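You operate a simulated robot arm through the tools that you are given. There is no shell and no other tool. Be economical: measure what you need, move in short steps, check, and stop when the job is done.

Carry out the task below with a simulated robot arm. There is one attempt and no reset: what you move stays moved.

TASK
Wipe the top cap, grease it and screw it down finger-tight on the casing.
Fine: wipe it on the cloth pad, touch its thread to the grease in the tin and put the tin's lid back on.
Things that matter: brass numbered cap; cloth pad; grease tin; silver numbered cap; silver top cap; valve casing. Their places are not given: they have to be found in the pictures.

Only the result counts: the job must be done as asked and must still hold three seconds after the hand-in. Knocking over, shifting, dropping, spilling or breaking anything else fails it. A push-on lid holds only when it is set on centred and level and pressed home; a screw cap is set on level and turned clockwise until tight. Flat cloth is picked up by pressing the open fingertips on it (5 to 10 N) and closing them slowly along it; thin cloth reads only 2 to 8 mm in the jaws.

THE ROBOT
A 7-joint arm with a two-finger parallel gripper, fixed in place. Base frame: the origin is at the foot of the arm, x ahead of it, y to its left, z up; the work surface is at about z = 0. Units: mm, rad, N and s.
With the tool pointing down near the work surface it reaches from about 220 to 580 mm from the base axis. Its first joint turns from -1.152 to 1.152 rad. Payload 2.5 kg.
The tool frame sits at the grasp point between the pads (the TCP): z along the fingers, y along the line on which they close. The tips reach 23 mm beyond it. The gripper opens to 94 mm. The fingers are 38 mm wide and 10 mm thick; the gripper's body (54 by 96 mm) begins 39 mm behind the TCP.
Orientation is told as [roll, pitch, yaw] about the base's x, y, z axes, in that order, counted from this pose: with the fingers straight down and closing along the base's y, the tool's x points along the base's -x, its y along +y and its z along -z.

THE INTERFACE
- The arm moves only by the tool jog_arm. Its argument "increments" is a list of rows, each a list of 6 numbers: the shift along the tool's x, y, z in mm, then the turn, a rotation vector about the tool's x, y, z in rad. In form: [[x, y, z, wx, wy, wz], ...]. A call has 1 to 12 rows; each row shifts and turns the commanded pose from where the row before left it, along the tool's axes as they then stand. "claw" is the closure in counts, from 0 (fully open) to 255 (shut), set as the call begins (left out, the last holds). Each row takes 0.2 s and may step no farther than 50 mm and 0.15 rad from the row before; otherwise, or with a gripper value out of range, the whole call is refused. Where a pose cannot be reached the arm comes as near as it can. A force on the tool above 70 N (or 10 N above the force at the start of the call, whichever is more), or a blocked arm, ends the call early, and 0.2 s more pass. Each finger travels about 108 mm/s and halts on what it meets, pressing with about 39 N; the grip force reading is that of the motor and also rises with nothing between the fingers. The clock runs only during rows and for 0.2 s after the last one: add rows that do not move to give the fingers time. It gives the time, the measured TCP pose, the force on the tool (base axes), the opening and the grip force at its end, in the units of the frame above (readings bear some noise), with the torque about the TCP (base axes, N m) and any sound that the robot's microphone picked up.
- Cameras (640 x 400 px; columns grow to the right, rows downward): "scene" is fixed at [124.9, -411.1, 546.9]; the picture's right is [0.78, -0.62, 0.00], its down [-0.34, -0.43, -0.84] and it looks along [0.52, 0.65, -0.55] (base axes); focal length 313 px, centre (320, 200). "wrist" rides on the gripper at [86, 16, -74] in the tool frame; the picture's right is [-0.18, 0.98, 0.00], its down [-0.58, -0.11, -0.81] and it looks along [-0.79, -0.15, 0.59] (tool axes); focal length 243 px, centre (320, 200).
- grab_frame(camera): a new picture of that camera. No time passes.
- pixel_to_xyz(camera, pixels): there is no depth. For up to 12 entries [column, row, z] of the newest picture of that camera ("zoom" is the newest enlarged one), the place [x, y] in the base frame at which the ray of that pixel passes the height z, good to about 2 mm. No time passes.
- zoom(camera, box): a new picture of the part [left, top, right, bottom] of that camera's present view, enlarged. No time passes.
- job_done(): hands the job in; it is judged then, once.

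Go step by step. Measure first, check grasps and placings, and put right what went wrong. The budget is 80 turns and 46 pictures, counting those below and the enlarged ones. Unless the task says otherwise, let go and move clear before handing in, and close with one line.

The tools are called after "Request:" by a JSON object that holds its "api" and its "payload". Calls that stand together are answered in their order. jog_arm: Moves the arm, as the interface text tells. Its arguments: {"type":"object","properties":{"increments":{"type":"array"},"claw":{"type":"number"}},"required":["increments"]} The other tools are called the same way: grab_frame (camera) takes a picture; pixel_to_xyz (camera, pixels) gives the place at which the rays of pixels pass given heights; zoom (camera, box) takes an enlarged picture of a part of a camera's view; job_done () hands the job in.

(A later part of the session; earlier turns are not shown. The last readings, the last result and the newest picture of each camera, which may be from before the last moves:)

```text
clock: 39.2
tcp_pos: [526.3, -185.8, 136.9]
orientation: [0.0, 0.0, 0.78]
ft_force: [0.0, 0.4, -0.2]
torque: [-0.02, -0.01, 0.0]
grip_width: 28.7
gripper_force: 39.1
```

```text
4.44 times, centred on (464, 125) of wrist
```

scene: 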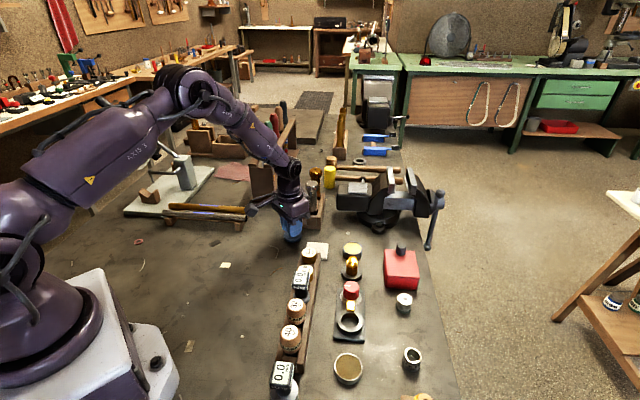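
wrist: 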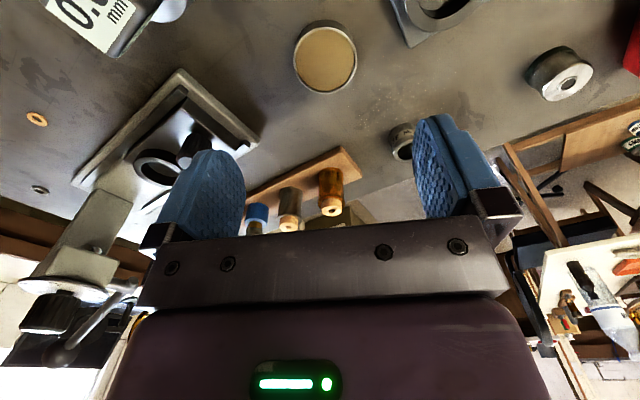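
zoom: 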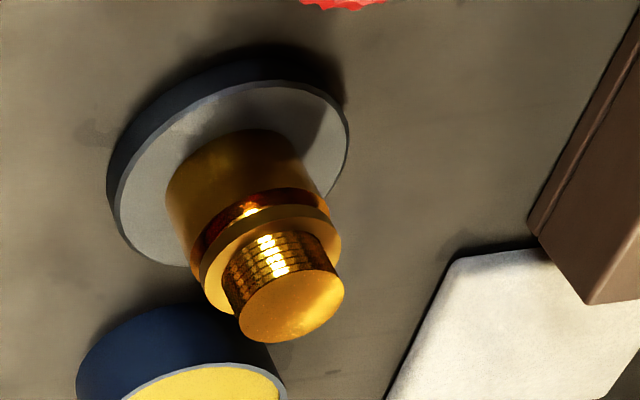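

That settles it: the brass part on the heavy base has a shoulder and a threaded neck, so it is the valve casing. I will triangulate its neck top and base.

Request:
{"api": "pixel_to_xyz", "payload": {"camera": "zoom", "pixels": [[291, 305, 45], [291, 305, 55], [291, 305, 65], [235, 185, 5], [270, 257, 40], [240, 310, 55], [343, 290, 55], [540, 290, 5], [460, 258, 8], [390, 400, 8]]}}

Request:
{"api": "pixel_to_xyz", "payload": {"camera": "scene", "pixels": [[352.75, 258.4, 45], [352.75, 258.4, 55], [352.75, 258.4, 65], [351.5, 275.5, 5], [318, 249, 6], [328, 244, 6], [327, 258, 6], [306, 243, 6]]}}

```text
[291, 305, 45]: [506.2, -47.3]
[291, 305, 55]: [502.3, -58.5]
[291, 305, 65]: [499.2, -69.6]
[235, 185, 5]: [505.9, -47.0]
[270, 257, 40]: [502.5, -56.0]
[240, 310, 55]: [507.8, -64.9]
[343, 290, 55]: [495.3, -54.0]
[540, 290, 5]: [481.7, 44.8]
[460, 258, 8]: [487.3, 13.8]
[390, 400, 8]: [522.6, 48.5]
```

```text
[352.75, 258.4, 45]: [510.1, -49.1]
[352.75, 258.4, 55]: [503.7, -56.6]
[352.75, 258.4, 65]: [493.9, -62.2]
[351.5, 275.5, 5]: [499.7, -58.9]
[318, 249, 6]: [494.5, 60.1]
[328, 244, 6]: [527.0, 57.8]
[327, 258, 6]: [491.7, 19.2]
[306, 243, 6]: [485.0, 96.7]
```

The casing neck top is at about (503,-57,55). The pad spans about 55 mm around (488,57), so I will carry the cap over (492,60) and lower to just above it.

Request:
{"api": "jog_arm", "payload": {"increments": [[-24.8, 33.1, 0, 0, 0, 0], [-24.8, 33.1, 0, 0, 0, 0], [-24.8, 33.1, 0, 0, 0, 0], [-24.8, 33.1, 0, 0, 0, 0], [-24.8, 33.1, 0, 0, 0, 0], [-24.8, 33.1, 0, 0, 0, 0], [0, 0, 40, 0, 0, 0], [0, 0, 38, 0, 0, 0], [0, 0, 8, 0, 0, 0], [0, 0, 0, 0, 0, 0]]}}

Request:
{"api": "jog_arm", "payload": {"increments": [[0, 0, 2, 0, 0, 0], [0, 0, 2, 0, 0, 0], [0, 0, 0, 0, 0, 0]]}}

Request:
{"api": "jog_arm", "payload": {"increments": [[0, 0, 2, 0, 0, 0], [0, 0, 0, 0, 0, 0]]}}

```text
clock: 41.4
tcp_pos: [490.5, 59.2, 49.0]
orientation: [0.0, 0.0, 0.781]
ft_force: [-1.3, -0.1, -0.8]
torque: [-0.01, 0.01, -0.02]
grip_width: 28.7
gripper_force: 38.8
```

```text
clock: 42.2
tcp_pos: [490.8, 58.5, 46.6]
orientation: [-0.001, -0.001, 0.782]
ft_force: [0.1, -0.5, -1.1]
torque: [-0.01, -0.01, 0.01]
grip_width: 28.4
gripper_force: 39.0
```

```text
clock: 42.8
tcp_pos: [490.7, 60.3, 43.9]
orientation: [-0.002, -0.001, 0.78]
ft_force: [-3.8, -0.5, 6.9]
torque: [-0.01, 0.12, 0.0]
grip_width: 28.5
gripper_force: 38.9
```

Contact with the pad at 6.9 N. I will make several wiping strokes at this light pressure.

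Request:
{"api": "jog_arm", "payload": {"increments": [[0, 10, 0, 0, 0, 0], [0, -10, 0, 0, 0, 0], [0, -10, 0, 0, 0, 0], [0, 10, 0, 0, 0, 0], [0, 10, 0, 0, 0, 0], [0, -10, 0, 0, 0, 0], [0, -10, 0, 0, 0, 0], [0, 10, 0, 0, 0, 0], [-6, 0, 0, 0, 0, 0], [6, 0, 0, 0, 0, 0], [0, 0, 0, 0, 0, 0]]}}

Request:
{"api": "jog_arm", "payload": {"increments": [[0, 0, -30, 0, 0, 0], [0, 0, -30, 0, 0, 0], [0, 0, 0, 0, 0, 0]]}}

Request:
{"api": "zoom", "payload": {"camera": "wrist", "box": [220, 0, 440, 200]}}

```text
clock: 45.2
tcp_pos: [491.2, 60.6, 44.0]
orientation: [-0.001, -0.003, 0.782]
ft_force: [1.5, 3.5, 7.0]
torque: [0.07, -0.06, 0.0]
grip_width: 28.6
gripper_force: 38.7
```

```text
clock: 46.0
tcp_pos: [491.0, 57.6, 105.5]
orientation: [-0.001, -0.001, 0.781]
ft_force: [0.2, -1.1, -0.2]
torque: [0.0, 0.03, -0.02]
grip_width: 28.5
gripper_force: 39.1
```

```text
2.00 times, centred on (330, 100) of wrist
```

zoom: 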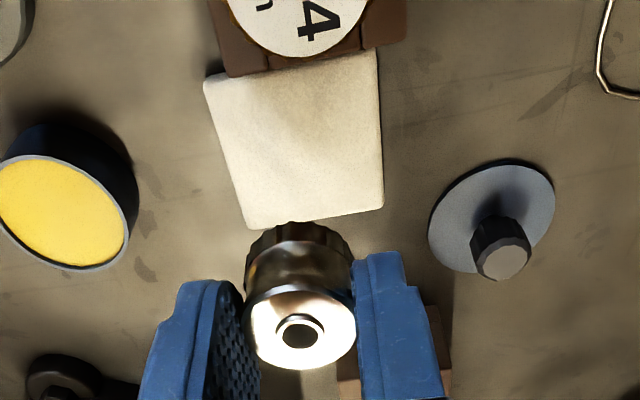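

The green band is gone, so the cap is clean. The tin's rim centre is at zoom (62,213) and the lid's at (492,218); I will locate both.

Request:
{"api": "pixel_to_xyz", "payload": {"camera": "zoom", "pixels": [[62, 213, 24], [0, 170, 24], [126, 245, 24], [62, 213, 20], [500, 260, 22], [492, 220, 4], [430, 238, 4], [553, 200, 4]]}}

```text
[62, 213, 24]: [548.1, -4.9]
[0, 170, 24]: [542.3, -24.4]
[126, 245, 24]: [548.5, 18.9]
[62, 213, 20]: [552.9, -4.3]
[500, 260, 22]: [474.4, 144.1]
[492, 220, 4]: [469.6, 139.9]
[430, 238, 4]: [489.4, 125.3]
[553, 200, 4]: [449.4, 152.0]
```

The tin centre is (551,-4.5). I will move the cap over it and lower toward the grease.

Request:
{"api": "jog_arm", "payload": {"increments": [[0.7, -30, 0, 0, 0, 0], [0.7, -30, 0, 0, 0, 0], [0.6, -27, 0, 0, 0, 0], [0, 0, 25, 0, 0, 0], [0, 0, 15, 0, 0, 0], [0, 0, 5, 0, 0, 0], [0, 0, 0, 0, 0, 0]]}}

Request:
{"api": "jog_arm", "payload": {"increments": [[0, 0, 2, 0, 0, 0], [0, 0, 0, 0, 0, 0]]}}

```text
clock: 47.6
tcp_pos: [552.3, -5.5, 59.4]
orientation: [0.001, 0.001, 0.781]
ft_force: [0.0, 0.4, -0.6]
torque: [-0.01, 0.02, 0.03]
grip_width: 28.3
gripper_force: 39.1
```

```text
clock: 48.2
tcp_pos: [551.4, -4.5, 58.2]
orientation: [0.001, 0.0, 0.781]
ft_force: [0.4, -0.4, -0.5]
torque: [-0.01, 0.02, 0.03]
grip_width: 28.5
gripper_force: 38.8
```

Centred and still free at z = 58.2. I will continue down in small steps.

Request:
{"api": "jog_arm", "payload": {"increments": [[0, 0, 1, 0, 0, 0], [0, 0, 0.5, 0, 0, 0], [0, 0, 0, 0, 0, 0]]}}

Request:
{"api": "jog_arm", "payload": {"increments": [[0, 0, 1.5, 0, 0, 0], [0, 0, 0, 0, 0, 0]]}}

Request:
{"api": "jog_arm", "payload": {"increments": [[0, 0, 1.5, 0, 0, 0], [0, 0, 0, 0, 0, 0]]}}

```text
clock: 49.0
tcp_pos: [550.8, -3.8, 56.6]
orientation: [-0.001, -0.001, 0.781]
ft_force: [-3.9, -0.7, 12.5]
torque: [-0.02, 0.15, 0.01]
grip_width: 28.3
gripper_force: 39.4
```

```text
clock: 49.6
tcp_pos: [552.0, -4.8, 54.8]
orientation: [-0.005, -0.001, 0.78]
ft_force: [-6.6, -0.9, 24.0]
torque: [-0.1, 0.16, 0.01]
grip_width: 28.1
gripper_force: 39.1
```

```text
clock: 50.2
tcp_pos: [551.9, -3.4, 54.7]
orientation: [-0.002, -0.004, 0.78]
ft_force: [-2.6, -2.0, 23.3]
torque: [0.02, -0.02, 0.03]
grip_width: 28.2
gripper_force: 39.1
```

Contact at grease level (z about 20, 24 N), so the thread has been greased. I will lift and move partway to the casing, to check the cap and refine the casing's position in one picture.

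Request:
{"api": "jog_arm", "payload": {"increments": [[0, 0, -15, 0, 0, 0], [0, 0, -35, 0, 0, 0], [20.6, 1.5, 0, 0, 0, 0], [20.6, 1.5, 0, 0, 0, 0], [0, 0, 0, 0, 0, 0]]}}

Request:
{"api": "zoom", "payload": {"camera": "wrist", "box": [240, 0, 440, 180]}}

```text
clock: 51.4
tcp_pos: [518.6, -30.9, 103.7]
orientation: [0.001, -0.001, 0.779]
ft_force: [0.6, -0.7, -0.6]
torque: [0.01, -0.02, -0.04]
grip_width: 28.4
gripper_force: 39.2
```

```text
2.22 times, centred on (340, 90) of wrist
```

zoom: 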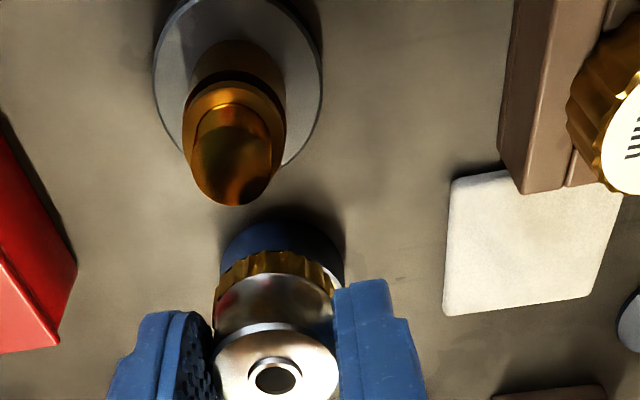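

The cap's rim shows yellow grease. I will locate the neck, collar and base from this view.

Request:
{"api": "pixel_to_xyz", "payload": {"camera": "zoom", "pixels": [[235, 165, 50], [235, 165, 55], [235, 165, 60], [191, 165, 55], [283, 165, 55], [152, 85, 8], [322, 85, 8], [237, 168, 8], [182, 130, 40], [287, 130, 40], [235, 205, 55]]}}

```text
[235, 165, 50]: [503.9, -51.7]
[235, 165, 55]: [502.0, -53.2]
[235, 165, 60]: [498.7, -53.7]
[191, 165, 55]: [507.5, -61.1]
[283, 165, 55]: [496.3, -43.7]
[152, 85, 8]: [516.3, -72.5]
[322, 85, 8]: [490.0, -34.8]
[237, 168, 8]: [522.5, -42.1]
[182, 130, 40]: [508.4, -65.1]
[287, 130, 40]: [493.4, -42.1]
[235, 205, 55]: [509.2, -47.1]
```

I will also measure the held cap's centre in this same picture, so camera errors cancel.

Request:
{"api": "pixel_to_xyz", "payload": {"camera": "zoom", "pixels": [[274, 376, 92], [274, 376, 94], [274, 376, 90], [272, 262, 68], [215, 300, 70], [343, 280, 70]]}}

```text
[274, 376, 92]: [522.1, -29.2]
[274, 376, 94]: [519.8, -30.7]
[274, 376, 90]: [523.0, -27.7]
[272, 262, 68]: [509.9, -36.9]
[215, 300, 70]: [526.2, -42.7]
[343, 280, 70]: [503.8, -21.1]
```

The cap is centred on the TCP to within about 1 mm. I will move to (502,-54) and lower onto the neck.

Request:
{"api": "jog_arm", "payload": {"increments": [[28.8, -3.4, 0, 0, 0, 0], [0, 0, 6, 0, 0, 0], [0, 0, 3, 0, 0, 0], [0, 0, 0, 0, 0, 0]]}}

Request:
{"api": "jog_arm", "payload": {"increments": [[0, 0, 2, 0, 0, 0], [0, 0, 0, 0, 0, 0]]}}

Request:
{"api": "jog_arm", "payload": {"increments": [[0, 0, 2, 0, 0, 0], [0, 0, 0, 0, 0, 0]]}}

```text
clock: 52.4
tcp_pos: [501.3, -54.3, 95.3]
orientation: [-0.002, -0.001, 0.779]
ft_force: [-0.4, -0.1, 0.6]
torque: [0.0, -0.02, -0.02]
grip_width: 28.1
gripper_force: 38.9
```

```text
clock: 53.0
tcp_pos: [501.5, -53.5, 92.2]
orientation: [0.0, 0.001, 0.78]
ft_force: [0.2, -0.6, -0.1]
torque: [0.03, 0.03, 0.0]
grip_width: 28.7
gripper_force: 39.3
```

```text
clock: 53.6
tcp_pos: [500.4, -54.0, 90.7]
orientation: [0.001, 0.0, 0.78]
ft_force: [1.7, 0.1, 0.2]
torque: [-0.02, -0.01, -0.04]
grip_width: 28.3
gripper_force: 39.1
```

Still free at z = 90.7. Continuing down gently.

Request:
{"api": "jog_arm", "payload": {"increments": [[0, 0, 1.5, 0, 0, 0], [0, 0, 0, 0, 0, 0]]}}

Request:
{"api": "jog_arm", "payload": {"increments": [[0, 0, 1.5, 0, 0, 0], [0, 0, 0, 0, 0, 0]]}}

Request:
{"api": "jog_arm", "payload": {"increments": [[0, 0, 1.5, 0, 0, 0], [0, 0, 0, 0, 0, 0]]}}

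```text
clock: 54.2
tcp_pos: [502.7, -53.4, 88.1]
orientation: [-0.001, 0.0, 0.78]
ft_force: [0.2, 0.3, -0.8]
torque: [-0.01, 0.0, 0.01]
grip_width: 28.4
gripper_force: 38.8
```

```text
clock: 54.8
tcp_pos: [501.3, -52.6, 86.9]
orientation: [0.001, 0.001, 0.78]
ft_force: [0.2, 0.3, -1.0]
torque: [0.01, 0.01, 0.01]
grip_width: 28.5
gripper_force: 38.9
```

```text
clock: 55.4
tcp_pos: [500.4, -54.1, 85.0]
orientation: [0.0, 0.0, 0.781]
ft_force: [0.5, 0.3, -1.1]
torque: [0.01, 0.01, 0.01]
grip_width: 28.4
gripper_force: 39.3
```

Request:
{"api": "jog_arm", "payload": {"increments": [[0, 0, 1.5, 0, 0, 0], [0, 0, 0, 0, 0, 0]]}}

Request:
{"api": "jog_arm", "payload": {"increments": [[0, 0, 1.5, 0, 0, 0], [0, 0, 0, 0, 0, 0]]}}

Request:
{"api": "jog_arm", "payload": {"increments": [[0, 0, 1.5, 0, 0, 0], [0, 0, 0, 0, 0, 0]]}}

```text
clock: 56.0
tcp_pos: [501.7, -52.7, 85.7]
orientation: [-0.002, 0.001, 0.779]
ft_force: [-5.3, 0.4, 13.3]
torque: [0.05, 0.04, 0.06]
grip_width: 28.4
gripper_force: 39.2
```

```text
clock: 56.6
tcp_pos: [502.3, -53.4, 83.2]
orientation: [-0.002, -0.002, 0.779]
ft_force: [-5.9, 2.3, 24.4]
torque: [0.14, -0.04, 0.04]
grip_width: 28.3
gripper_force: 39.2
```

```text
clock: 57.2
tcp_pos: [501.4, -54.2, 82.3]
orientation: [-0.004, -0.002, 0.779]
ft_force: [-6.0, 2.4, 29.4]
torque: [0.18, -0.02, 0.06]
grip_width: 28.1
gripper_force: 38.4
```

Contact at z about 84.5 (29 N, little side torque). I will turn clockwise under this light load.

Request:
{"api": "jog_arm", "payload": {"increments": [[0, 0, 0, 0, 0, 0.15], [0, 0, 0, 0, 0, 0.15], [0, 0, 0, 0, 0, 0.15], [0, 0, 0, 0, 0, 0.15], [0, 0, 0, 0, 0, 0.15], [0, 0, 0, 0, 0, 0.15], [0, 0, 0, 0, 0, 0]]}}

Request:
{"api": "jog_arm", "payload": {"increments": [[0, 0, 0.2, 0, 0, 0.15], [0, 0, 0, 0, 0, 0.15], [0, 0, 0.2, 0, 0, 0.15], [0, 0, 0, 0, 0, 0.15], [0, 0, 0.2, 0, 0, 0.15], [0, 0, 0, 0, 0, 0.15], [0, 0, 0, 0, 0, 0]]}}

```text
clock: 58.8
tcp_pos: [501.9, -53.9, 81.9]
orientation: [0.001, -0.003, -0.122]
ft_force: [0.0, 5.8, 24.7]
torque: [0.13, -0.21, 0.06]
grip_width: 28.1
gripper_force: 38.9
```

```text
clock: 60.4
tcp_pos: [503.0, -53.1, 82.0]
orientation: [0.005, 0.0, -1.023]
ft_force: [5.8, 10.5, 22.8]
torque: [0.25, -0.41, 0.05]
grip_width: 28.3
gripper_force: 38.8
```

Torque about z is still low (0.05) while the load eases, which fits a thread taking up. I will keep turning and see how far the wrist goes.

Request:
{"api": "jog_arm", "payload": {"increments": [[0, 0.5, 0.2, 0, 0, 0.15], [0, 0, 0, 0, 0, 0.15], [0, 0, 0.2, 0, 0, 0.15], [0, 0, 0, 0, 0, 0.15], [0, 0, 0.2, 0, 0, 0.15], [0, 0, 0, 0, 0, 0.15], [0, 0, 0, 0, 0, 0]]}}

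Request:
{"api": "jog_arm", "payload": {"increments": [[0, 0.5, 0.2, 0, 0, 0.15], [0, 0, 0, 0, 0, 0.15], [0, 0, 0.2, 0, 0, 0.15], [0, 0, 0, 0, 0, 0.15], [0, 0, 0.2, 0, 0, 0.15], [0, 0, 0, 0, 0, 0.15], [0, 0, 0, 0, 0, 0]]}}

```text
clock: 62.0
tcp_pos: [501.5, -53.3, 82.4]
orientation: [0.004, 0.002, -1.92]
ft_force: [2.2, 5.5, 25.5]
torque: [0.11, -0.32, 0.04]
grip_width: 28.2
gripper_force: 39.6
```

```text
clock: 63.6
tcp_pos: [503.7, -53.4, 80.2]
orientation: [0.002, 0.002, -2.821]
ft_force: [16.9, 2.9, 0.0]
torque: [0.07, -0.53, 0.04]
grip_width: 28.0
gripper_force: 39.0
```

The load suddenly dropped (fz 0, z 80.2), so the thread seems to have engaged, with a 17 N side pull along +x. I will shift 1.5 mm that way, press slightly and read again.

Request:
{"api": "jog_arm", "payload": {"increments": [[1.5, 0, 0.5, 0, 0, 0], [0, 0, 0.5, 0, 0, 0], [0, 0, 0, 0, 0, 0]]}}

Request:
{"api": "jog_arm", "payload": {"increments": [[0, 0, 0.4, 0, 0, 0.15], [0, 0, 0.2, 0, 0, 0.15], [0, 0, 0, 0, 0, 0]]}}

```text
clock: 64.4
tcp_pos: [502.9, -54.0, 78.8]
orientation: [0.0, -0.002, -2.818]
ft_force: [7.7, -2.6, 1.3]
torque: [-0.07, -0.25, -0.03]
grip_width: 28.3
gripper_force: 38.8
```

```text
clock: 65.2
tcp_pos: [502.7, -52.6, 77.1]
orientation: [0.0, -0.002, -3.122]
ft_force: [5.5, -2.8, -1.7]
torque: [-0.05, -0.17, -0.02]
grip_width: 28.1
gripper_force: 39.4
```

The cap has slipped over the neck and moves down freely, so the earlier contact was just the neck's rim. I will centre another 0.7 mm and lower until it meets the thread.

Request:
{"api": "jog_arm", "payload": {"increments": [[0.7, 0.4, 1, 0, 0, 0], [0, 0, 0, 0, 0, 0]]}}

Request:
{"api": "jog_arm", "payload": {"increments": [[0, 0, 1.5, 0, 0, 0], [0, 0, 0, 0, 0, 0]]}}

Request:
{"api": "jog_arm", "payload": {"increments": [[0, 0, 1.5, 0, 0, 0], [0, 0, 0, 0, 0, 0]]}}

```text
clock: 65.8
tcp_pos: [503.5, -51.9, 76.0]
orientation: [0.0, -0.002, -3.116]
ft_force: [1.3, -1.1, -0.6]
torque: [0.0, 0.03, -0.01]
grip_width: 28.1
gripper_force: 38.6
```

```text
clock: 66.4
tcp_pos: [503.4, -53.2, 75.2]
orientation: [0.0, 0.001, -3.116]
ft_force: [-0.4, -0.6, -0.2]
torque: [-0.01, -0.01, 0.02]
grip_width: 28.1
gripper_force: 38.8
```

```text
clock: 67.0
tcp_pos: [502.2, -52.0, 73.4]
orientation: [0.0, 0.001, -3.115]
ft_force: [0.2, 0.4, 0.1]
torque: [0.01, 0.0, -0.01]
grip_width: 28.1
gripper_force: 38.8
```

Centred with no side force at z = 73.4. Before threading, I will rotate back counterclockwise to gain turning range.

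Request:
{"api": "jog_arm", "payload": {"increments": [[0, 0, 0, 0, 0, -0.15], [0, 0, 0, 0, 0, -0.15], [0, 0, 0, 0, 0, -0.15], [0, 0, 0, 0, 0, -0.15], [0, 0, 0, 0, 0, -0.15], [0, 0, 0, 0, 0, -0.15], [0, 0, 0, 0, 0, -0.15], [0, 0, 0, 0, 0, -0.15], [0, 0, 0, 0, 0, -0.15], [0, 0, 0, 0, 0, -0.15], [0, 0, 0, 0, 0, -0.15], [0, 0, 0, 0, 0, -0.15]]}}

Request:
{"api": "jog_arm", "payload": {"increments": [[0, 0, 0, 0, 0, -0.15], [0, 0, 0, 0, 0, -0.15], [0, 0, 0, 0, 0, -0.15], [0, 0, 0, 0, 0, -0.15], [0, 0, 0, 0, 0, -0.15], [0, 0, 0, 0, 0, -0.15], [0, 0, 0, 0, 0, -0.15], [0, 0, 0, 0, 0, -0.15], [0, 0, 0, 0, 0, -0.15], [0, 0, 0, 0, 0, -0.15], [0, 0, 0, 0, 0, -0.15], [0, 0, 0, 0, 0, -0.15]]}}

Request:
{"api": "jog_arm", "payload": {"increments": [[0, 0, 0, 0, 0, -0.15], [0, 0, 0, 0, 0, -0.15], [0, 0, 0, 0, 0, -0.15], [0, 0, 0, 0, 0, -0.15], [0, 0, 0, 0, 0, -0.15], [0, 0, 0, 0, 0, -0.15], [0, 0, 0, 0, 0, -0.15], [0, 0, 0, 0, 0, -0.15], [0, 0, 0, 0, 0, 0]]}}

```text
clock: 69.6
tcp_pos: [504.0, -53.2, 73.3]
orientation: [-0.001, -0.002, -1.317]
ft_force: [0.6, 1.0, 0.1]
torque: [0.01, -0.01, -0.01]
grip_width: 28.4
gripper_force: 39.3
```

```text
clock: 72.2
tcp_pos: [504.2, -52.9, 74.0]
orientation: [-0.004, -0.001, 0.483]
ft_force: [8.7, -3.5, 1.7]
torque: [-0.07, -0.26, 0.01]
grip_width: 28.2
gripper_force: 38.6
```

```text
clock: 74.2
tcp_pos: [504.6, -52.8, 74.8]
orientation: [-0.001, -0.001, 1.681]
ft_force: [6.3, -0.7, -0.4]
torque: [-0.02, -0.2, -0.08]
grip_width: 28.4
gripper_force: 38.3
```

A 6 N pull along +x remains. I will shift 0.8 mm and continue down to the thread.

Request:
{"api": "jog_arm", "payload": {"increments": [[0, -0.8, 0, 0, 0, 0], [0, 0, 1, 0, 0, 0], [0, 0, 0, 0, 0, 0]]}}

Request:
{"api": "jog_arm", "payload": {"increments": [[0, 0, 1.5, 0, 0, 0], [0, 0, 0, 0, 0, 0]]}}

Request:
{"api": "jog_arm", "payload": {"increments": [[0, 0, 1.5, 0, 0, 0], [0, 0, 0, 0, 0, 0]]}}

```text
clock: 75.0
tcp_pos: [504.6, -52.9, 73.4]
orientation: [0.002, -0.001, 1.679]
ft_force: [-0.3, 0.3, -0.5]
torque: [0.01, 0.01, 0.0]
grip_width: 28.6
gripper_force: 39.0
```

```text
clock: 75.6
tcp_pos: [506.0, -52.7, 71.8]
orientation: [0.001, 0.001, 1.68]
ft_force: [0.0, -0.2, -0.3]
torque: [-0.01, 0.0, -0.02]
grip_width: 28.4
gripper_force: 39.2
```

```text
clock: 76.2
tcp_pos: [504.2, -54.0, 70.4]
orientation: [0.0, -0.001, 1.678]
ft_force: [-3.7, 0.0, 9.6]
torque: [-0.02, 0.25, 0.03]
grip_width: 28.4
gripper_force: 39.1
```

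Contact at z = 70.4 (9.6 N). I will turn clockwise with a slight follow-down and watch z and torque.

Request:
{"api": "jog_arm", "payload": {"increments": [[0, 0, 0.2, 0, 0, 0.15], [0, 0, 0, 0, 0, 0.15], [0, 0, 0, 0, 0, 0.15], [0, 0, 0.2, 0, 0, 0.15], [0, 0, 0, 0, 0, 0.15], [0, 0, 0, 0, 0, 0.15], [0, 0, 0.2, 0, 0, 0.15], [0, 0, 0, 0, 0, 0.15], [0, 0, 0, 0, 0, 0.15], [0, 0, 0.2, 0, 0, 0.15], [0, 0, 0, 0, 0, 0.15], [0, 0, 0, 0, 0, 0.15]]}}

Request:
{"api": "jog_arm", "payload": {"increments": [[0, 0, 0.2, 0, 0, 0.15], [0, 0, 0, 0, 0, 0.15], [0, 0, 0, 0, 0, 0.15], [0, 0, 0.2, 0, 0, 0.15], [0, 0, 0, 0, 0, 0.15], [0, 0, 0, 0, 0, 0.15], [0, 0, 0.2, 0, 0, 0.15], [0, 0, 0, 0, 0, 0.15], [0, 0, 0, 0, 0, 0.15], [0, 0, 0.2, 0, 0, 0.15], [0, 0, 0, 0, 0, 0.15], [0, 0, 0, 0, 0, 0.15]]}}

```text
clock: 78.8
tcp_pos: [504.5, -52.6, 68.2]
orientation: [-0.001, 0.001, -0.123]
ft_force: [3.8, -2.0, 0.9]
torque: [-0.04, -0.05, 0.0]
grip_width: 27.9
gripper_force: 39.1
```

```text
clock: 81.4
tcp_pos: [504.7, -53.7, 68.0]
orientation: [0.001, 0.001, -1.923]
ft_force: [0.5, 0.8, -0.7]
torque: [0.01, 0.02, -0.02]
grip_width: 28.0
gripper_force: 39.0
```

Force is nearly zero with z at 68.0, so the thread is feeding. I will carry on to the wrist's end of range.

Request:
{"api": "jog_arm", "payload": {"increments": [[0, 0, 0.2, 0, 0, 0.15], [0, 0, 0.2, 0, 0, 0.15], [0, 0, 0.2, 0, 0, 0.15], [0, 0, 0.2, 0, 0, 0.15], [0, 0, 0.2, 0, 0, 0.15], [0, 0, 0.2, 0, 0, 0.15], [0, 0, 0.2, 0, 0, 0.15], [0, 0, 0.2, 0, 0, 0.15], [0, 0, 0, 0, 0, 0]]}}

```text
clock: 83.4
tcp_pos: [503.9, -53.8, 67.2]
orientation: [-0.001, -0.001, -3.122]
ft_force: [1.4, -0.3, -0.3]
torque: [0.03, -0.02, 0.0]
grip_width: 28.2
gripper_force: 39.2
```

Still no load at 67.2. I will press straight down to find out whether the thread holds it.

Request:
{"api": "jog_arm", "payload": {"increments": [[0, 0, 1, 0, 0, 0], [0, 0, 0, 0, 0, 0]]}}

Request:
{"api": "jog_arm", "payload": {"increments": [[0, 0, 1, 0, 0, 0], [0, 0, 0, 0, 0, 0]]}}

```text
clock: 84.0
tcp_pos: [503.4, -52.6, 66.6]
orientation: [0.0, 0.002, -3.117]
ft_force: [-2.0, 1.9, 8.4]
torque: [0.09, 0.1, 0.01]
grip_width: 28.0
gripper_force: 39.4
```

```text
clock: 84.6
tcp_pos: [504.5, -53.4, 66.3]
orientation: [-0.001, 0.001, -3.117]
ft_force: [-10.0, 2.8, 28.5]
torque: [0.06, 0.34, -0.03]
grip_width: 28.2
gripper_force: 39.5
```

There is firm contact at about 66.5, so either thread or seat. I will ease off, release, rotate back and regrip for another stroke.

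Request:
{"api": "jog_arm", "payload": {"increments": [[0, 0, -1.3, 0, 0, 0], [0, 0, 0, 0, 0, 0]]}}

Request:
{"api": "jog_arm", "payload": {"increments": [[0, 0, 0, 0, 0, 0], [0, 0, 0, 0, 0, 0], [0, 0, 0, 0, 0, -0.15], [0, 0, 0, 0, 0, -0.15], [0, 0, 0, 0, 0, -0.15], [0, 0, 0, 0, 0, -0.15], [0, 0, 0, 0, 0, -0.15], [0, 0, 0, 0, 0, -0.15], [0, 0, 0, 0, 0, -0.15], [0, 0, 0, 0, 0, -0.15], [0, 0, 0, 0, 0, -0.15], [0, 0, 0, 0, 0, -0.15]], "claw": 130}}

Request:
{"api": "jog_arm", "payload": {"increments": [[0, 0, 0, 0, 0, -0.15], [0, 0, 0, 0, 0, -0.15], [0, 0, 0, 0, 0, -0.15], [0, 0, 0, 0, 0, -0.15], [0, 0, 0, 0, 0, -0.15], [0, 0, 0, 0, 0, -0.15], [0, 0, 0, 0, 0, -0.15], [0, 0, 0, 0, 0, -0.15], [0, 0, 0, 0, 0, -0.15], [0, 0, 0, 0, 0, -0.15], [0, 0, 0, 0, 0, -0.15], [0, 0, 0, 0, 0, -0.15]]}}

Request:
{"api": "jog_arm", "payload": {"increments": [[0, 0, 0, 0, 0, -0.15], [0, 0, 0, 0, 0, -0.15], [0, 0, 0, 0, 0, -0.15], [0, 0, 0, 0, 0, -0.15], [0, 0, 0, 0, 0, -0.15], [0, 0, 0, 0, 0, -0.15], [0, 0, 0, 0, 0, -0.15], [0, 0, 0, 0, 0, -0.15], [0, 0, 0, 0, 0, -0.15], [0, 0, 0, 0, 0, -0.15], [0, 0, 0, 0, 0, 0]]}}

Request:
{"api": "jog_arm", "payload": {"increments": [[0, 0, 0, 0, 0, 0], [0, 0, 0, 0, 0, 0], [0, 0, 0, 0, 0, 0]], "claw": 255}}

```text
clock: 85.2
tcp_pos: [505.8, -52.9, 65.5]
orientation: [0.002, 0.002, -3.118]
ft_force: [2.0, 0.7, 16.5]
torque: [0.04, 0.01, 0.0]
grip_width: 28.0
gripper_force: 39.0
```

```text
clock: 87.8
tcp_pos: [503.6, -52.5, 65.1]
orientation: [-0.001, -0.001, -1.616]
ft_force: [-0.2, -0.7, 0.5]
torque: [0.01, 0.03, -0.01]
grip_width: 46.1
gripper_force: 0.0
```

```text
clock: 90.4
tcp_pos: [504.1, -53.7, 64.8]
orientation: [0.0, 0.0, 0.185]
ft_force: [1.0, -0.5, -0.3]
torque: [0.04, -0.01, 0.01]
grip_width: 46.2
gripper_force: 0.0
```

```text
clock: 92.8
tcp_pos: [504.5, -52.3, 66.3]
orientation: [0.001, -0.001, 1.682]
ft_force: [-0.3, 0.1, -0.4]
torque: [0.03, -0.01, 0.04]
grip_width: 45.9
gripper_force: 0.0
```

```text
clock: 93.6
tcp_pos: [504.9, -52.6, 66.4]
orientation: [0.001, 0.0, 1.68]
ft_force: [0.8, -0.1, 0.1]
torque: [0.01, 0.0, 0.02]
grip_width: 30.0
gripper_force: 39.1
```

The grip now reads 30.0 mm rather than 28.1, so I will check how the cap sits.

Request:
{"api": "zoom", "payload": {"camera": "wrist", "box": [250, 80, 390, 200]}}

```text
3.33 times, centred on (320, 140) of wrist
```

zoom: 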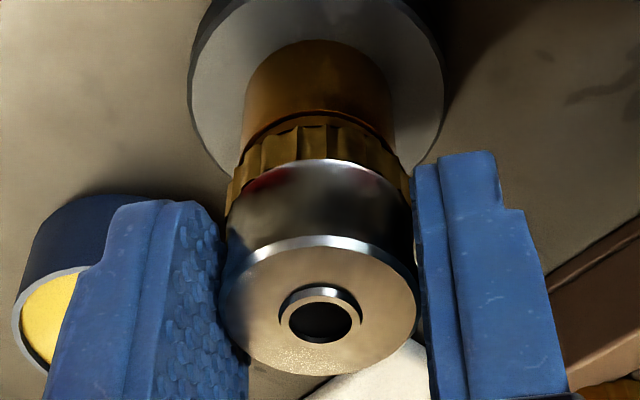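

The cap sits level just above the shoulder, gripped at the knurl. I will turn clockwise again and watch the torque.

Request:
{"api": "jog_arm", "payload": {"increments": [[0, 0, 0.1, 0, 0, 0.15], [0, 0, 0, 0, 0, 0.15], [0, 0, 0.1, 0, 0, 0.15], [0, 0, 0, 0, 0, 0.15], [0, 0, 0.1, 0, 0, 0.15], [0, 0, 0, 0, 0, 0.15], [0, 0, 0.1, 0, 0, 0.15], [0, 0, 0, 0, 0, 0.15], [0, 0, 0.1, 0, 0, 0.15], [0, 0, 0, 0, 0, 0.15], [0, 0, 0.1, 0, 0, 0.15], [0, 0, 0, 0, 0, 0.15]]}}

Request:
{"api": "jog_arm", "payload": {"increments": [[0, 0, 0.1, 0, 0, 0.15], [0, 0, 0, 0, 0, 0.15], [0, 0, 0.1, 0, 0, 0.15], [0, 0, 0, 0, 0, 0.15], [0, 0, 0.1, 0, 0, 0.15], [0, 0, 0, 0, 0, 0.15], [0, 0, 0.1, 0, 0, 0.15], [0, 0, 0, 0, 0, 0.15], [0, 0, 0.1, 0, 0, 0.15], [0, 0, 0, 0, 0, 0.15], [0, 0, 0.1, 0, 0, 0.15], [0, 0, 0, 0, 0, 0.15]]}}

```text
clock: 96.2
tcp_pos: [506.1, -52.7, 65.8]
orientation: [0.0, 0.001, -0.121]
ft_force: [-8.6, 1.3, 7.9]
torque: [-0.03, 0.34, 0.02]
grip_width: 30.1
gripper_force: 39.2
```

```text
clock: 98.8
tcp_pos: [506.1, -53.7, 65.4]
orientation: [0.002, 0.0, -1.923]
ft_force: [3.4, 1.0, 11.7]
torque: [0.02, -0.05, 0.05]
grip_width: 30.1
gripper_force: 38.5
```

Request:
{"api": "jog_arm", "payload": {"increments": [[0, 0, 0, 0, 0, 0.15], [0, 0, 0, 0, 0, 0.15], [0, 0, 0, 0, 0, 0.15], [0, 0, 0, 0, 0, 0.15], [0, 0, 0, 0, 0, 0.15], [0, 0, 0, 0, 0, 0.15], [0, 0, 0, 0, 0, 0.15], [0, 0, 0, 0, 0, 0.15], [0, 0, 0, 0, 0, 0]]}}

```text
clock: 100.8
tcp_pos: [504.6, -53.1, 65.3]
orientation: [-0.002, -0.002, -3.121]
ft_force: [2.7, -3.6, 15.8]
torque: [-0.22, -0.2, -0.08]
grip_width: 30.1
gripper_force: 39.2
```

Torque is still low, so the cap is not tight yet. I will see whether the wrist turns farther before regripping.

Request:
{"api": "jog_arm", "payload": {"increments": [[0, 0, 0, 0, 0, 0.15], [0, 0, 0, 0, 0, 0.15], [0, 0, 0, 0, 0, 0.15], [0, 0, 0, 0, 0, 0.15], [0, 0, 0, 0, 0, 0]]}}

```text
clock: 102.0
tcp_pos: [504.5, -52.8, 64.4]
orientation: [0.0, -0.003, 2.563]
ft_force: [1.0, 1.5, 4.2]
torque: [0.04, -0.05, 0.01]
grip_width: 29.9
gripper_force: 39.6
```

The wrist turns on and the cap still feeds down (z 64.4). Continuing.

Request:
{"api": "jog_arm", "payload": {"increments": [[0, 0, 0.1, 0, 0, 0.15], [0, 0, 0, 0, 0, 0.15], [0, 0, 0.1, 0, 0, 0.15], [0, 0, 0, 0, 0, 0.15], [0, 0, 0, 0, 0, 0]]}}

Request:
{"api": "jog_arm", "payload": {"increments": [[0, 0, 0.1, 0, 0, 0.15], [0, 0, 0, 0, 0, 0.15], [0, 0, 0.1, 0, 0, 0.15], [0, 0, 0, 0, 0, 0.15], [0, 0, 0, 0, 0, 0]]}}

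```text
clock: 103.2
tcp_pos: [504.5, -53.0, 64.1]
orientation: [-0.002, 0.002, 2.518]
ft_force: [-0.4, 0.2, -0.7]
torque: [0.02, 0.01, 0.0]
grip_width: 29.7
gripper_force: 38.9
out of reach, approached as far as the arm can: row 1, 2, 3, 4
```

```text
clock: 104.4
tcp_pos: [497.5, -52.7, 71.4]
orientation: [-0.105, 0.053, 2.399]
ft_force: [33.2, 57.3, 3.6]
torque: [1.23, -0.74, 0.31]
grip_width: 28.9
gripper_force: 39.4
out of reach, approached as far as the arm can: row 1, 2, 3, 4
```

The wrist limit was passed and the arm tilted. I will reverse those turns at once.

Request:
{"api": "jog_arm", "payload": {"increments": [[0, 0, 0, 0, 0, -0.15], [0, 0, 0, 0, 0, -0.15], [0, 0, 0, 0, 0, -0.15], [0, 0, 0, 0, 0, -0.15], [0, 0, 0, 0, 0, -0.15], [0, 0, 0, 0, 0, -0.15], [0, 0, 0, 0, 0, -0.15], [0, 0, 0, 0, 0, -0.15], [0, 0, 0, 0, 0, 0]]}}

```text
clock: 106.4
tcp_pos: [491.9, -62.4, 68.9]
orientation: [0.019, 0.094, -2.696]
ft_force: [9.6, 33.0, 2.2]
torque: [0.6, -0.21, 0.35]
grip_width: 28.6
gripper_force: 39.2
```

The pose is still off (491.9,-62.4, tilt 0.09). I will hold still and read before correcting.

Request:
{"api": "jog_arm", "payload": {"increments": [[0, 0, 0, 0, 0, 0], [0, 0, 0, 0, 0, 0]]}}

Request:
{"api": "zoom", "payload": {"camera": "wrist", "box": [220, 40, 420, 200]}}

```text
clock: 107.0
tcp_pos: [491.9, -64.3, 68.7]
orientation: [0.017, 0.091, -2.698]
ft_force: [8.2, 33.7, 0.6]
torque: [0.65, -0.13, 0.42]
grip_width: 28.3
gripper_force: 39.2
```

```text
2.50 times, centred on (320, 120) of wrist
```

zoom: 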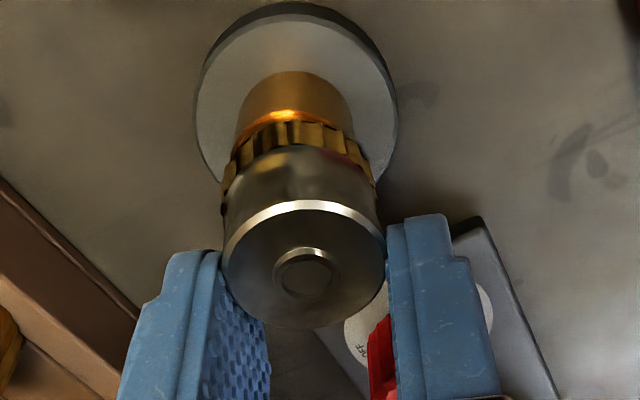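

The cap is still level on the casing, with the gripper pulled off to one side. I will open to let it free, then read the pose.

Request:
{"api": "jog_arm", "payload": {"increments": [[0, 0, 0, 0, 0, 0], [0, 0, 0, 0, 0, 0], [0, 0, 0, 0, 0, 0]], "claw": 120}}

```text
clock: 107.8
tcp_pos: [490.5, -70.4, 69.2]
orientation: [0.03, 0.087, -2.707]
ft_force: [0.3, -0.3, -0.1]
torque: [-0.01, 0.02, 0.01]
grip_width: 49.8
gripper_force: 0.0
```

Now free at (490.5,-70.4), tilted 0.09. I will measure the cap and base in the last zoom to see if the casing moved, and meanwhile clear the arm upward and level it.

Request:
{"api": "pixel_to_xyz", "payload": {"camera": "zoom", "pixels": [[305, 270, 55], [305, 270, 60], [305, 270, 65], [195, 110, 8], [398, 110, 8], [223, 270, 60], [386, 255, 60]]}}

Request:
{"api": "jog_arm", "payload": {"increments": [[0, -9, 0, 0, 0, 0], [0, 0, -25, 0, 0, 0], [0, 0, -25, 0, 0, 0], [0, 0, 0, 0.03, -0.087, 0], [0, 0, 0, 0, 0, 0]]}}

```text
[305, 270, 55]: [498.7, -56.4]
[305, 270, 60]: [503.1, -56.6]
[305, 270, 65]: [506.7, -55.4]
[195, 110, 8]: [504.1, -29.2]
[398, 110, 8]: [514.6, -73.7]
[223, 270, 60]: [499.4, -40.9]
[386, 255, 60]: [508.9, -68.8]
```

```text
clock: 109.0
tcp_pos: [483.0, -62.8, 119.8]
orientation: [-0.001, -0.002, -2.705]
ft_force: [0.0, -0.5, 0.1]
torque: [0.0, 0.01, 0.0]
grip_width: 49.8
gripper_force: 0.1
```

The casing has not visibly moved and the arm is level. I will unwind the wrist up here, then come back over (504.7,-53).

Request:
{"api": "jog_arm", "payload": {"increments": [[0, 0, 0, 0, 0, -0.15], [0, 0, 0, 0, 0, -0.15], [0, 0, 0, 0, 0, -0.15], [0, 0, 0, 0, 0, -0.15], [0, 0, 0, 0, 0, -0.15], [0, 0, 0, 0, 0, -0.15], [0, 0, 0, 0, 0, -0.15], [0, 0, 0, 0, 0, -0.15], [0, 0, 0, 0, 0, -0.15], [0, 0, 0, 0, 0, -0.15], [0, 0, 0, 0, 0, -0.15], [0, 0, 0, 0, 0, -0.15]]}}

Request:
{"api": "jog_arm", "payload": {"increments": [[0, 0, 0, 0, 0, -0.15], [0, 0, 0, 0, 0, -0.15], [0, 0, 0, 0, 0, -0.15], [0, 0, 0, 0, 0, -0.15], [0, 0, 0, 0, 0, -0.15], [0, 0, 0, 0, 0, -0.15], [0, 0, 0, 0, 0, -0.15], [0, 0, 0, 0, 0, -0.15], [0, 0, 0, 0, 0, -0.15], [0, 0, 0, 0, 0, -0.15], [0, 0, 0, 0, 0, -0.15], [0, 0, 0, 0, 0, -0.15]]}}

Request:
{"api": "jog_arm", "payload": {"increments": [[0, 0, 0, 0, 0, -0.15], [0, 0, 0, 0, 0, -0.15], [0, 0, 0, 0, 0, -0.15], [0, 0, 0, 0, 0, -0.15], [0, 0, 0, 0, 0, -0.15], [-8.2, -22.4, 0, 0, 0, 0], [0, 0, 0, 0, 0, 0]]}}

```text
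clock: 111.6
tcp_pos: [482.9, -61.4, 119.4]
orientation: [0.0, 0.003, -0.905]
ft_force: [0.4, 0.6, 0.9]
torque: [0.0, 0.02, -0.02]
grip_width: 49.6
gripper_force: 0.0
```

```text
clock: 114.2
tcp_pos: [481.9, -63.2, 118.7]
orientation: [0.001, 0.0, 0.892]
ft_force: [-1.1, -0.6, 0.5]
torque: [-0.02, 0.01, 0.01]
grip_width: 49.5
gripper_force: 0.1
```

```text
clock: 115.8
tcp_pos: [504.7, -52.3, 118.0]
orientation: [0.001, -0.002, 1.643]
ft_force: [-0.5, 0.9, -0.3]
torque: [0.0, 0.01, -0.02]
grip_width: 49.8
gripper_force: 0.1
```

Positioned level above the cap. I will descend to z about 65 and close.

Request:
{"api": "jog_arm", "payload": {"increments": [[0, 0, 30, 0, 0, 0], [0, 0, 15, 0, 0, 0], [0, 0, 5, 0, 0, 0], [0, 0, 3, 0, 0, 0], [0, 0, 0, 0, 0, 0]]}}

Request:
{"api": "jog_arm", "payload": {"increments": [[0, 0, 0, 0, 0, 0], [0, 0, 0, 0, 0, 0], [0, 0, 0, 0, 0, 0]], "claw": 255}}

```text
clock: 117.0
tcp_pos: [505.3, -54.0, 66.4]
orientation: [0.001, -0.001, 1.64]
ft_force: [0.0, 0.7, 0.0]
torque: [0.0, -0.02, 0.01]
grip_width: 49.7
gripper_force: 0.1
```

```text
clock: 117.8
tcp_pos: [504.6, -53.5, 66.3]
orientation: [0.002, -0.002, 1.641]
ft_force: [0.3, 0.8, 0.2]
torque: [0.0, -0.05, -0.02]
grip_width: 28.6
gripper_force: 39.0
```

Gripped at 28.6 mm with no side load, so the casing is where expected. I will turn clockwise again.

Request:
{"api": "jog_arm", "payload": {"increments": [[0, 0, 0.1, 0, 0, 0.15], [0, 0, 0, 0, 0, 0.15], [0, 0, 0.1, 0, 0, 0.15], [0, 0, 0, 0, 0, 0.15], [0, 0, 0.1, 0, 0, 0.15], [0, 0, 0, 0, 0, 0.15], [0, 0, 0.1, 0, 0, 0.15], [0, 0, 0, 0, 0, 0.15], [0, 0, 0.1, 0, 0, 0.15], [0, 0, 0, 0, 0, 0.15], [0, 0, 0.1, 0, 0, 0.15], [0, 0, 0, 0, 0, 0.15]]}}

Request:
{"api": "jog_arm", "payload": {"increments": [[0, 0, 0.1, 0, 0, 0.15], [0, 0, 0, 0, 0, 0.15], [0, 0, 0.1, 0, 0, 0.15], [0, 0, 0, 0, 0, 0.15], [0, 0, 0.1, 0, 0, 0.15], [0, 0, 0, 0, 0, 0.15], [0, 0, 0.1, 0, 0, 0.15], [0, 0, 0, 0, 0, 0.15], [0, 0, 0.1, 0, 0, 0.15], [0, 0, 0, 0, 0, 0.15], [0, 0, 0.1, 0, 0, 0.15], [0, 0, 0, 0, 0, 0.15]]}}

Request:
{"api": "jog_arm", "payload": {"increments": [[0, 0, 0.1, 0, 0, 0.15], [0, 0, 0, 0, 0, 0.15], [0, 0, 0.1, 0, 0, 0.15], [0, 0, 0, 0, 0, 0.15], [0, 0, 0.1, 0, 0, 0.15], [0, 0, 0, 0, 0, 0.15], [0, 0, 0.1, 0, 0, 0.15], [0, 0, 0, 0, 0, 0.15], [0, 0, 0, 0, 0, 0]]}}

```text
clock: 120.4
tcp_pos: [504.3, -53.8, 67.4]
orientation: [0.001, 0.0, -0.162]
ft_force: [13.6, 4.1, 1.0]
torque: [0.1, -0.3, 0.02]
grip_width: 28.7
gripper_force: 39.3
```

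```text
clock: 123.0
tcp_pos: [503.2, -54.8, 65.6]
orientation: [0.0, 0.0, -1.96]
ft_force: [7.3, -0.1, 0.9]
torque: [0.0, -0.16, 0.0]
grip_width: 28.4
gripper_force: 39.3
```

```text
clock: 125.0
tcp_pos: [503.1, -53.6, 65.2]
orientation: [0.0, 0.0, 3.124]
ft_force: [1.3, 0.8, -0.5]
torque: [0.04, -0.04, -0.02]
grip_width: 28.3
gripper_force: 38.6
```

No torque yet. I will press down to find the cap's height.

Request:
{"api": "jog_arm", "payload": {"increments": [[0, 0, 1, 0, 0, 0], [0, 0, 0, 0, 0, 0]]}}

Request:
{"api": "jog_arm", "payload": {"increments": [[0, 0, 1, 0, 0, 0], [0, 0, 0, 0, 0, 0]]}}

Request:
{"api": "jog_arm", "payload": {"increments": [[0, 0, 1, 0, 0, 0], [0, 0, 0, 0, 0, 0]]}}

```text
clock: 125.6
tcp_pos: [504.2, -53.7, 64.1]
orientation: [-0.002, -0.002, 3.125]
ft_force: [0.2, 0.3, 0.9]
torque: [-0.02, 0.0, -0.01]
grip_width: 28.4
gripper_force: 38.5
```

```text
clock: 126.2
tcp_pos: [503.6, -53.0, 63.7]
orientation: [-0.002, -0.001, 3.126]
ft_force: [-0.2, 0.3, 0.2]
torque: [0.0, 0.04, -0.05]
grip_width: 28.4
gripper_force: 38.8
```

```text
clock: 126.8
tcp_pos: [504.9, -53.9, 62.2]
orientation: [-0.003, -0.001, 3.125]
ft_force: [-5.1, 0.0, 11.4]
torque: [-0.07, 0.18, -0.01]
grip_width: 28.5
gripper_force: 39.0
```

The cap moved down freely to contact at 62.3, so the thread had not caught. I will press to about 20 N and turn a little to see whether it bites.

Request:
{"api": "jog_arm", "payload": {"increments": [[0, 0, 0.7, 0, 0, 0], [0, 0, 0, 0, 0, 0.15], [0, 0, 0, 0, 0, 0.15], [0, 0, 0, 0, 0, 0.12], [0, 0, 0, 0, 0, 0]]}}

```text
clock: 128.0
tcp_pos: [504.6, -53.4, 62.5]
orientation: [-0.002, 0.0, 2.704]
ft_force: [3.7, -4.7, 17.1]
torque: [-0.12, -0.04, -0.02]
grip_width: 28.3
gripper_force: 38.8
```

The load is 17 N with no bite in this short turn. I will release, unwind, regrip, press lightly and make a full stroke.

Request:
{"api": "jog_arm", "payload": {"increments": [[0, 0, -1.2, 0, 0, 0], [0, 0, 0, 0, 0, 0]]}}

Request:
{"api": "jog_arm", "payload": {"increments": [[0, 0, 0, 0, 0, 0], [0, 0, 0, 0, 0, 0], [0, 0, 0, 0, 0, -0.15], [0, 0, 0, 0, 0, -0.15], [0, 0, 0, 0, 0, -0.15], [0, 0, 0, 0, 0, -0.15], [0, 0, 0, 0, 0, -0.15], [0, 0, 0, 0, 0, -0.15], [0, 0, 0, 0, 0, -0.15], [0, 0, 0, 0, 0, -0.15], [0, 0, 0, 0, 0, -0.15], [0, 0, 0, 0, 0, -0.15]], "claw": 130}}

Request:
{"api": "jog_arm", "payload": {"increments": [[0, 0, 0, 0, 0, -0.15], [0, 0, 0, 0, 0, -0.15], [0, 0, 0, 0, 0, -0.15], [0, 0, 0, 0, 0, -0.15], [0, 0, 0, 0, 0, -0.15], [0, 0, 0, 0, 0, -0.15], [0, 0, 0, 0, 0, -0.15], [0, 0, 0, 0, 0, -0.15], [0, 0, 0, 0, 0, -0.15], [0, 0, 0, 0, 0, -0.15], [0, 0, 0, 0, 0, -0.15], [0, 0, 0, 0, 0, -0.15]]}}

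Request:
{"api": "jog_arm", "payload": {"increments": [[0, 0, 0, 0, 0, -0.15], [0, 0, 0, 0, 0, -0.15], [0, 0, 0, 0, 0, -0.15], [0, 0, 0, 0, 0, -0.15], [0, 0, 0, 0, 0, -0.15], [0, 0, 0, 0, 0, -0.15], [0, 0, 0, 0, 0, -0.15], [0, 0, 0, 0, 0, -0.15], [0, 0, 0, 0, 0, -0.15], [0, 0, 0, 0, 0, -0.15], [0, 0, 0, 0, 0, -0.15], [0, 0, 0, 0, 0, -0.15]]}}

Request:
{"api": "jog_arm", "payload": {"increments": [[0, 0, 0, 0, 0, 0], [0, 0, 0, 0, 0, 0], [0, 0, 0, 0, 0, 0]], "claw": 255}}

Request:
{"api": "jog_arm", "payload": {"increments": [[0, 0, 1, 0, 0, 0], [0, 0, 0, 0, 0, 0]]}}

```text
clock: 128.6
tcp_pos: [502.9, -52.9, 60.9]
orientation: [-0.001, -0.004, 2.706]
ft_force: [1.6, -2.2, 8.8]
torque: [-0.11, -0.19, -0.02]
grip_width: 28.5
gripper_force: 38.8
```

```text
clock: 131.2
tcp_pos: [504.2, -52.7, 62.4]
orientation: [-0.001, 0.001, -2.074]
ft_force: [-0.3, 0.4, -0.9]
torque: [-0.02, 0.01, 0.01]
grip_width: 46.1
gripper_force: 0.0
```

```text
clock: 133.8
tcp_pos: [503.7, -54.6, 62.0]
orientation: [0.001, 0.002, -0.276]
ft_force: [-0.3, -0.6, -0.5]
torque: [0.0, 0.03, 0.0]
grip_width: 46.3
gripper_force: 0.0
```

```text
clock: 136.4
tcp_pos: [504.3, -52.5, 62.4]
orientation: [0.003, 0.0, 1.524]
ft_force: [-0.3, -0.5, 0.3]
torque: [0.0, 0.0, -0.03]
grip_width: 45.9
gripper_force: 0.0
```

```text
clock: 137.2
tcp_pos: [504.3, -53.7, 61.8]
orientation: [0.002, -0.002, 1.521]
ft_force: [1.8, -1.2, 0.4]
torque: [-0.01, -0.07, 0.04]
grip_width: 28.7
gripper_force: 39.2
```

```text
clock: 137.8
tcp_pos: [503.2, -54.6, 62.6]
orientation: [0.0, -0.001, 1.521]
ft_force: [-6.5, -1.0, 17.9]
torque: [-0.01, 0.22, 0.09]
grip_width: 28.9
gripper_force: 39.5
```

Regripped and pressing at 18 N. I will turn in half-strokes without extra push and watch for the force to fall or the torque to rise.

Request:
{"api": "jog_arm", "payload": {"increments": [[0, 0, 0, 0, 0, 0.15], [0, 0, 0, 0, 0, 0.15], [0, 0, 0, 0, 0, 0.15], [0, 0, 0, 0, 0, 0.15], [0, 0, 0, 0, 0, 0.15], [0, 0, 0, 0, 0, 0.15], [0, 0, 0, 0, 0, 0.15], [0, 0, 0, 0, 0, 0.15]]}}

Request:
{"api": "jog_arm", "payload": {"increments": [[0, 0, 0, 0, 0, 0.15], [0, 0, 0, 0, 0, 0.15], [0, 0, 0, 0, 0, 0.15], [0, 0, 0, 0, 0, 0.15], [0, 0, 0, 0, 0, 0.15], [0, 0, 0, 0, 0, 0.15], [0, 0, 0, 0, 0, 0.15], [0, 0, 0, 0, 0, 0.15]]}}

Request:
{"api": "jog_arm", "payload": {"increments": [[0, 0, 0, 0, 0, 0.15], [0, 0, 0, 0, 0, 0.15], [0, 0, 0, 0, 0, 0.15], [0, 0, 0, 0, 0, 0.15], [0, 0, 0, 0, 0, 0.15], [0, 0, 0, 0, 0, 0.15], [0, 0, 0, 0, 0, 0.15], [0, 0, 0, 0, 0, 0.15]]}}

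Request:
{"api": "jog_arm", "payload": {"increments": [[0, 0, 0, 0, 0, 0.15], [0, 0, 0, 0, 0, 0.15], [0, 0, 0, 0, 0, 0.15], [0, 0, 0, 0, 0, 0.15], [0, 0, 0, 0, 0, 0.15], [0, 0, 0, 0, 0, 0.15], [0, 0, 0, 0, 0, 0.15], [0, 0, 0, 0, 0, 0.15]]}}

```text
clock: 139.6
tcp_pos: [504.7, -53.3, 60.9]
orientation: [0.001, -0.001, 0.32]
ft_force: [0.8, 6.0, 13.9]
torque: [0.07, -0.05, 0.14]
grip_width: 29.0
gripper_force: 39.5
```

```text
clock: 141.4
tcp_pos: [503.8, -52.1, 62.7]
orientation: [-0.002, 0.004, -0.881]
ft_force: [6.3, 6.4, 0.8]
torque: [0.33, -0.12, 0.12]
grip_width: 28.7
gripper_force: 39.4
```

```text
clock: 143.2
tcp_pos: [503.0, -52.8, 61.5]
orientation: [0.0, -0.001, -2.08]
ft_force: [10.9, 4.7, 0.1]
torque: [0.12, -0.25, 0.07]
grip_width: 28.8
gripper_force: 39.3
```

```text
clock: 145.0
tcp_pos: [502.8, -53.4, 61.8]
orientation: [0.001, 0.002, 3.005]
ft_force: [18.1, 1.9, -5.6]
torque: [0.12, -0.41, 0.12]
grip_width: 28.8
gripper_force: 38.8
```

The thread has caught: the load fell from 18 N to a 5.6 N downward pull with steady torque of about 0.1. I will centre +1 mm in x, follow down, release, unwind and regrip.

Request:
{"api": "jog_arm", "payload": {"increments": [[1.1, 0, 0.6, 0, 0, 0], [0, 0, 0, 0, 0, 0]]}}

Request:
{"api": "jog_arm", "payload": {"increments": [[0, 0, 0, 0, 0, 0], [0, 0, 0, 0, 0, 0], [0, 0, 0, 0, 0, -0.15], [0, 0, 0, 0, 0, -0.15], [0, 0, 0, 0, 0, -0.15], [0, 0, 0, 0, 0, -0.15], [0, 0, 0, 0, 0, -0.15], [0, 0, 0, 0, 0, -0.15], [0, 0, 0, 0, 0, -0.15], [0, 0, 0, 0, 0, -0.15], [0, 0, 0, 0, 0, -0.15], [0, 0, 0, 0, 0, -0.15]], "claw": 130}}

Request:
{"api": "jog_arm", "payload": {"increments": [[0, 0, 0, 0, 0, -0.15], [0, 0, 0, 0, 0, -0.15], [0, 0, 0, 0, 0, -0.15], [0, 0, 0, 0, 0, -0.15], [0, 0, 0, 0, 0, -0.15], [0, 0, 0, 0, 0, -0.15], [0, 0, 0, 0, 0, -0.15], [0, 0, 0, 0, 0, -0.15], [0, 0, 0, 0, 0, -0.15], [0, 0, 0, 0, 0, -0.15], [0, 0, 0, 0, 0, -0.15], [0, 0, 0, 0, 0, -0.15]]}}

Request:
{"api": "jog_arm", "payload": {"increments": [[0, 0, 0, 0, 0, -0.15], [0, 0, 0, 0, 0, -0.15], [0, 0, 0, 0, 0, -0.15], [0, 0, 0, 0, 0, -0.15], [0, 0, 0, 0, 0, -0.15], [0, 0, 0, 0, 0, -0.15], [0, 0, 0, 0, 0, -0.15], [0, 0, 0, 0, 0, -0.15], [0, 0, 0, 0, 0, -0.15], [0, 0, 0, 0, 0, -0.15], [0, 0, 0, 0, 0, 0]]}}

Request:
{"api": "jog_arm", "payload": {"increments": [[0, 0, 0, 0, 0, 0], [0, 0, 0, 0, 0, 0], [0, 0, 0, 0, 0, 0]], "claw": 255}}

Request:
{"api": "jog_arm", "payload": {"increments": [[0, 0, 0, 0, 0, 0.15], [0, 0, 0, 0, 0, 0.15], [0, 0, 0.1, 0, 0, 0.15], [0, 0, 0, 0, 0, 0.15], [0, 0, 0.1, 0, 0, 0.15], [0, 0, 0, 0, 0, 0.15], [0, 0, 0, 0, 0, 0.15], [0, 0, 0, 0, 0, 0.15]]}}

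```text
clock: 145.6
tcp_pos: [504.8, -53.5, 60.9]
orientation: [-0.002, -0.006, 3.006]
ft_force: [-7.7, 4.0, 19.5]
torque: [-0.03, 0.11, 0.03]
grip_width: 28.7
gripper_force: 38.7
```

```text
clock: 148.2
tcp_pos: [504.9, -52.6, 61.5]
orientation: [-0.003, 0.001, -1.775]
ft_force: [-0.7, 0.1, 0.5]
torque: [0.02, 0.0, 0.0]
grip_width: 46.2
gripper_force: 0.0
```

```text
clock: 150.8
tcp_pos: [503.4, -53.5, 60.9]
orientation: [0.002, 0.001, 0.025]
ft_force: [0.0, 0.4, -0.2]
torque: [-0.01, 0.0, -0.01]
grip_width: 46.4
gripper_force: 0.1
```

```text
clock: 153.2
tcp_pos: [505.5, -53.4, 60.5]
orientation: [0.003, -0.002, 1.523]
ft_force: [-0.4, -0.3, 0.5]
torque: [-0.03, 0.01, 0.01]
grip_width: 46.3
gripper_force: 0.0
```

```text
clock: 154.0
tcp_pos: [504.5, -52.7, 60.6]
orientation: [0.004, -0.002, 1.519]
ft_force: [-0.3, 0.5, 1.7]
torque: [0.02, -0.04, -0.05]
grip_width: 29.8
gripper_force: 39.3
```

```text
clock: 155.8
tcp_pos: [504.1, -52.9, 60.9]
orientation: [0.002, -0.002, 0.317]
ft_force: [3.2, 0.4, 4.7]
torque: [0.0, -0.06, 0.0]
grip_width: 29.4
gripper_force: 39.1
```

Regripped (29.8 mm) and turning smoothly. I will continue the stroke with a small feed.

Request:
{"api": "jog_arm", "payload": {"increments": [[0, 0, 0.2, 0, 0, 0.15], [0, 0, 0, 0, 0, 0.15], [0, 0, 0.1, 0, 0, 0.15], [0, 0, 0, 0, 0, 0.15], [0, 0, 0.1, 0, 0, 0.15], [0, 0, 0, 0, 0, 0.15], [0, 0, 0.1, 0, 0, 0.15], [0, 0, 0, 0, 0, 0.15]]}}

Request:
{"api": "jog_arm", "payload": {"increments": [[0, 0, 0.1, 0, 0, 0.15], [0, 0, 0, 0, 0, 0.15], [0, 0, 0.1, 0, 0, 0.15], [0, 0, 0, 0, 0, 0.15], [0, 0, 0.1, 0, 0, 0.15], [0, 0, 0, 0, 0, 0.15], [0, 0, 0.1, 0, 0, 0.15], [0, 0, 0, 0, 0, 0.15]]}}

Request:
{"api": "jog_arm", "payload": {"increments": [[0, 0, 0, 0, 0, 0.15], [0, 0, 0, 0, 0, 0.15], [0, 0, 0, 0, 0, 0.15], [0, 0, 0, 0, 0, 0.15], [0, 0, 0, 0, 0, 0.15], [0, 0, 0, 0, 0, 0.15], [0, 0, 0, 0, 0, 0.15], [0, 0, 0, 0, 0, 0.15]]}}

```text
clock: 157.6
tcp_pos: [506.8, -52.8, 61.9]
orientation: [0.002, -0.001, -0.88]
ft_force: [-0.4, 1.9, 22.9]
torque: [-0.19, 0.18, 0.12]
grip_width: 28.3
gripper_force: 39.1
```

```text
clock: 159.4
tcp_pos: [504.6, -53.2, 61.2]
orientation: [0.001, 0.0, -2.08]
ft_force: [-1.8, -2.2, 25.3]
torque: [0.01, 0.22, 0.22]
grip_width: 28.5
gripper_force: 39.0
```

```text
clock: 161.2
tcp_pos: [505.0, -53.8, 61.5]
orientation: [-0.003, -0.001, 3.004]
ft_force: [4.2, -2.7, 21.0]
torque: [-0.22, -0.14, 0.18]
grip_width: 28.3
gripper_force: 38.7
```

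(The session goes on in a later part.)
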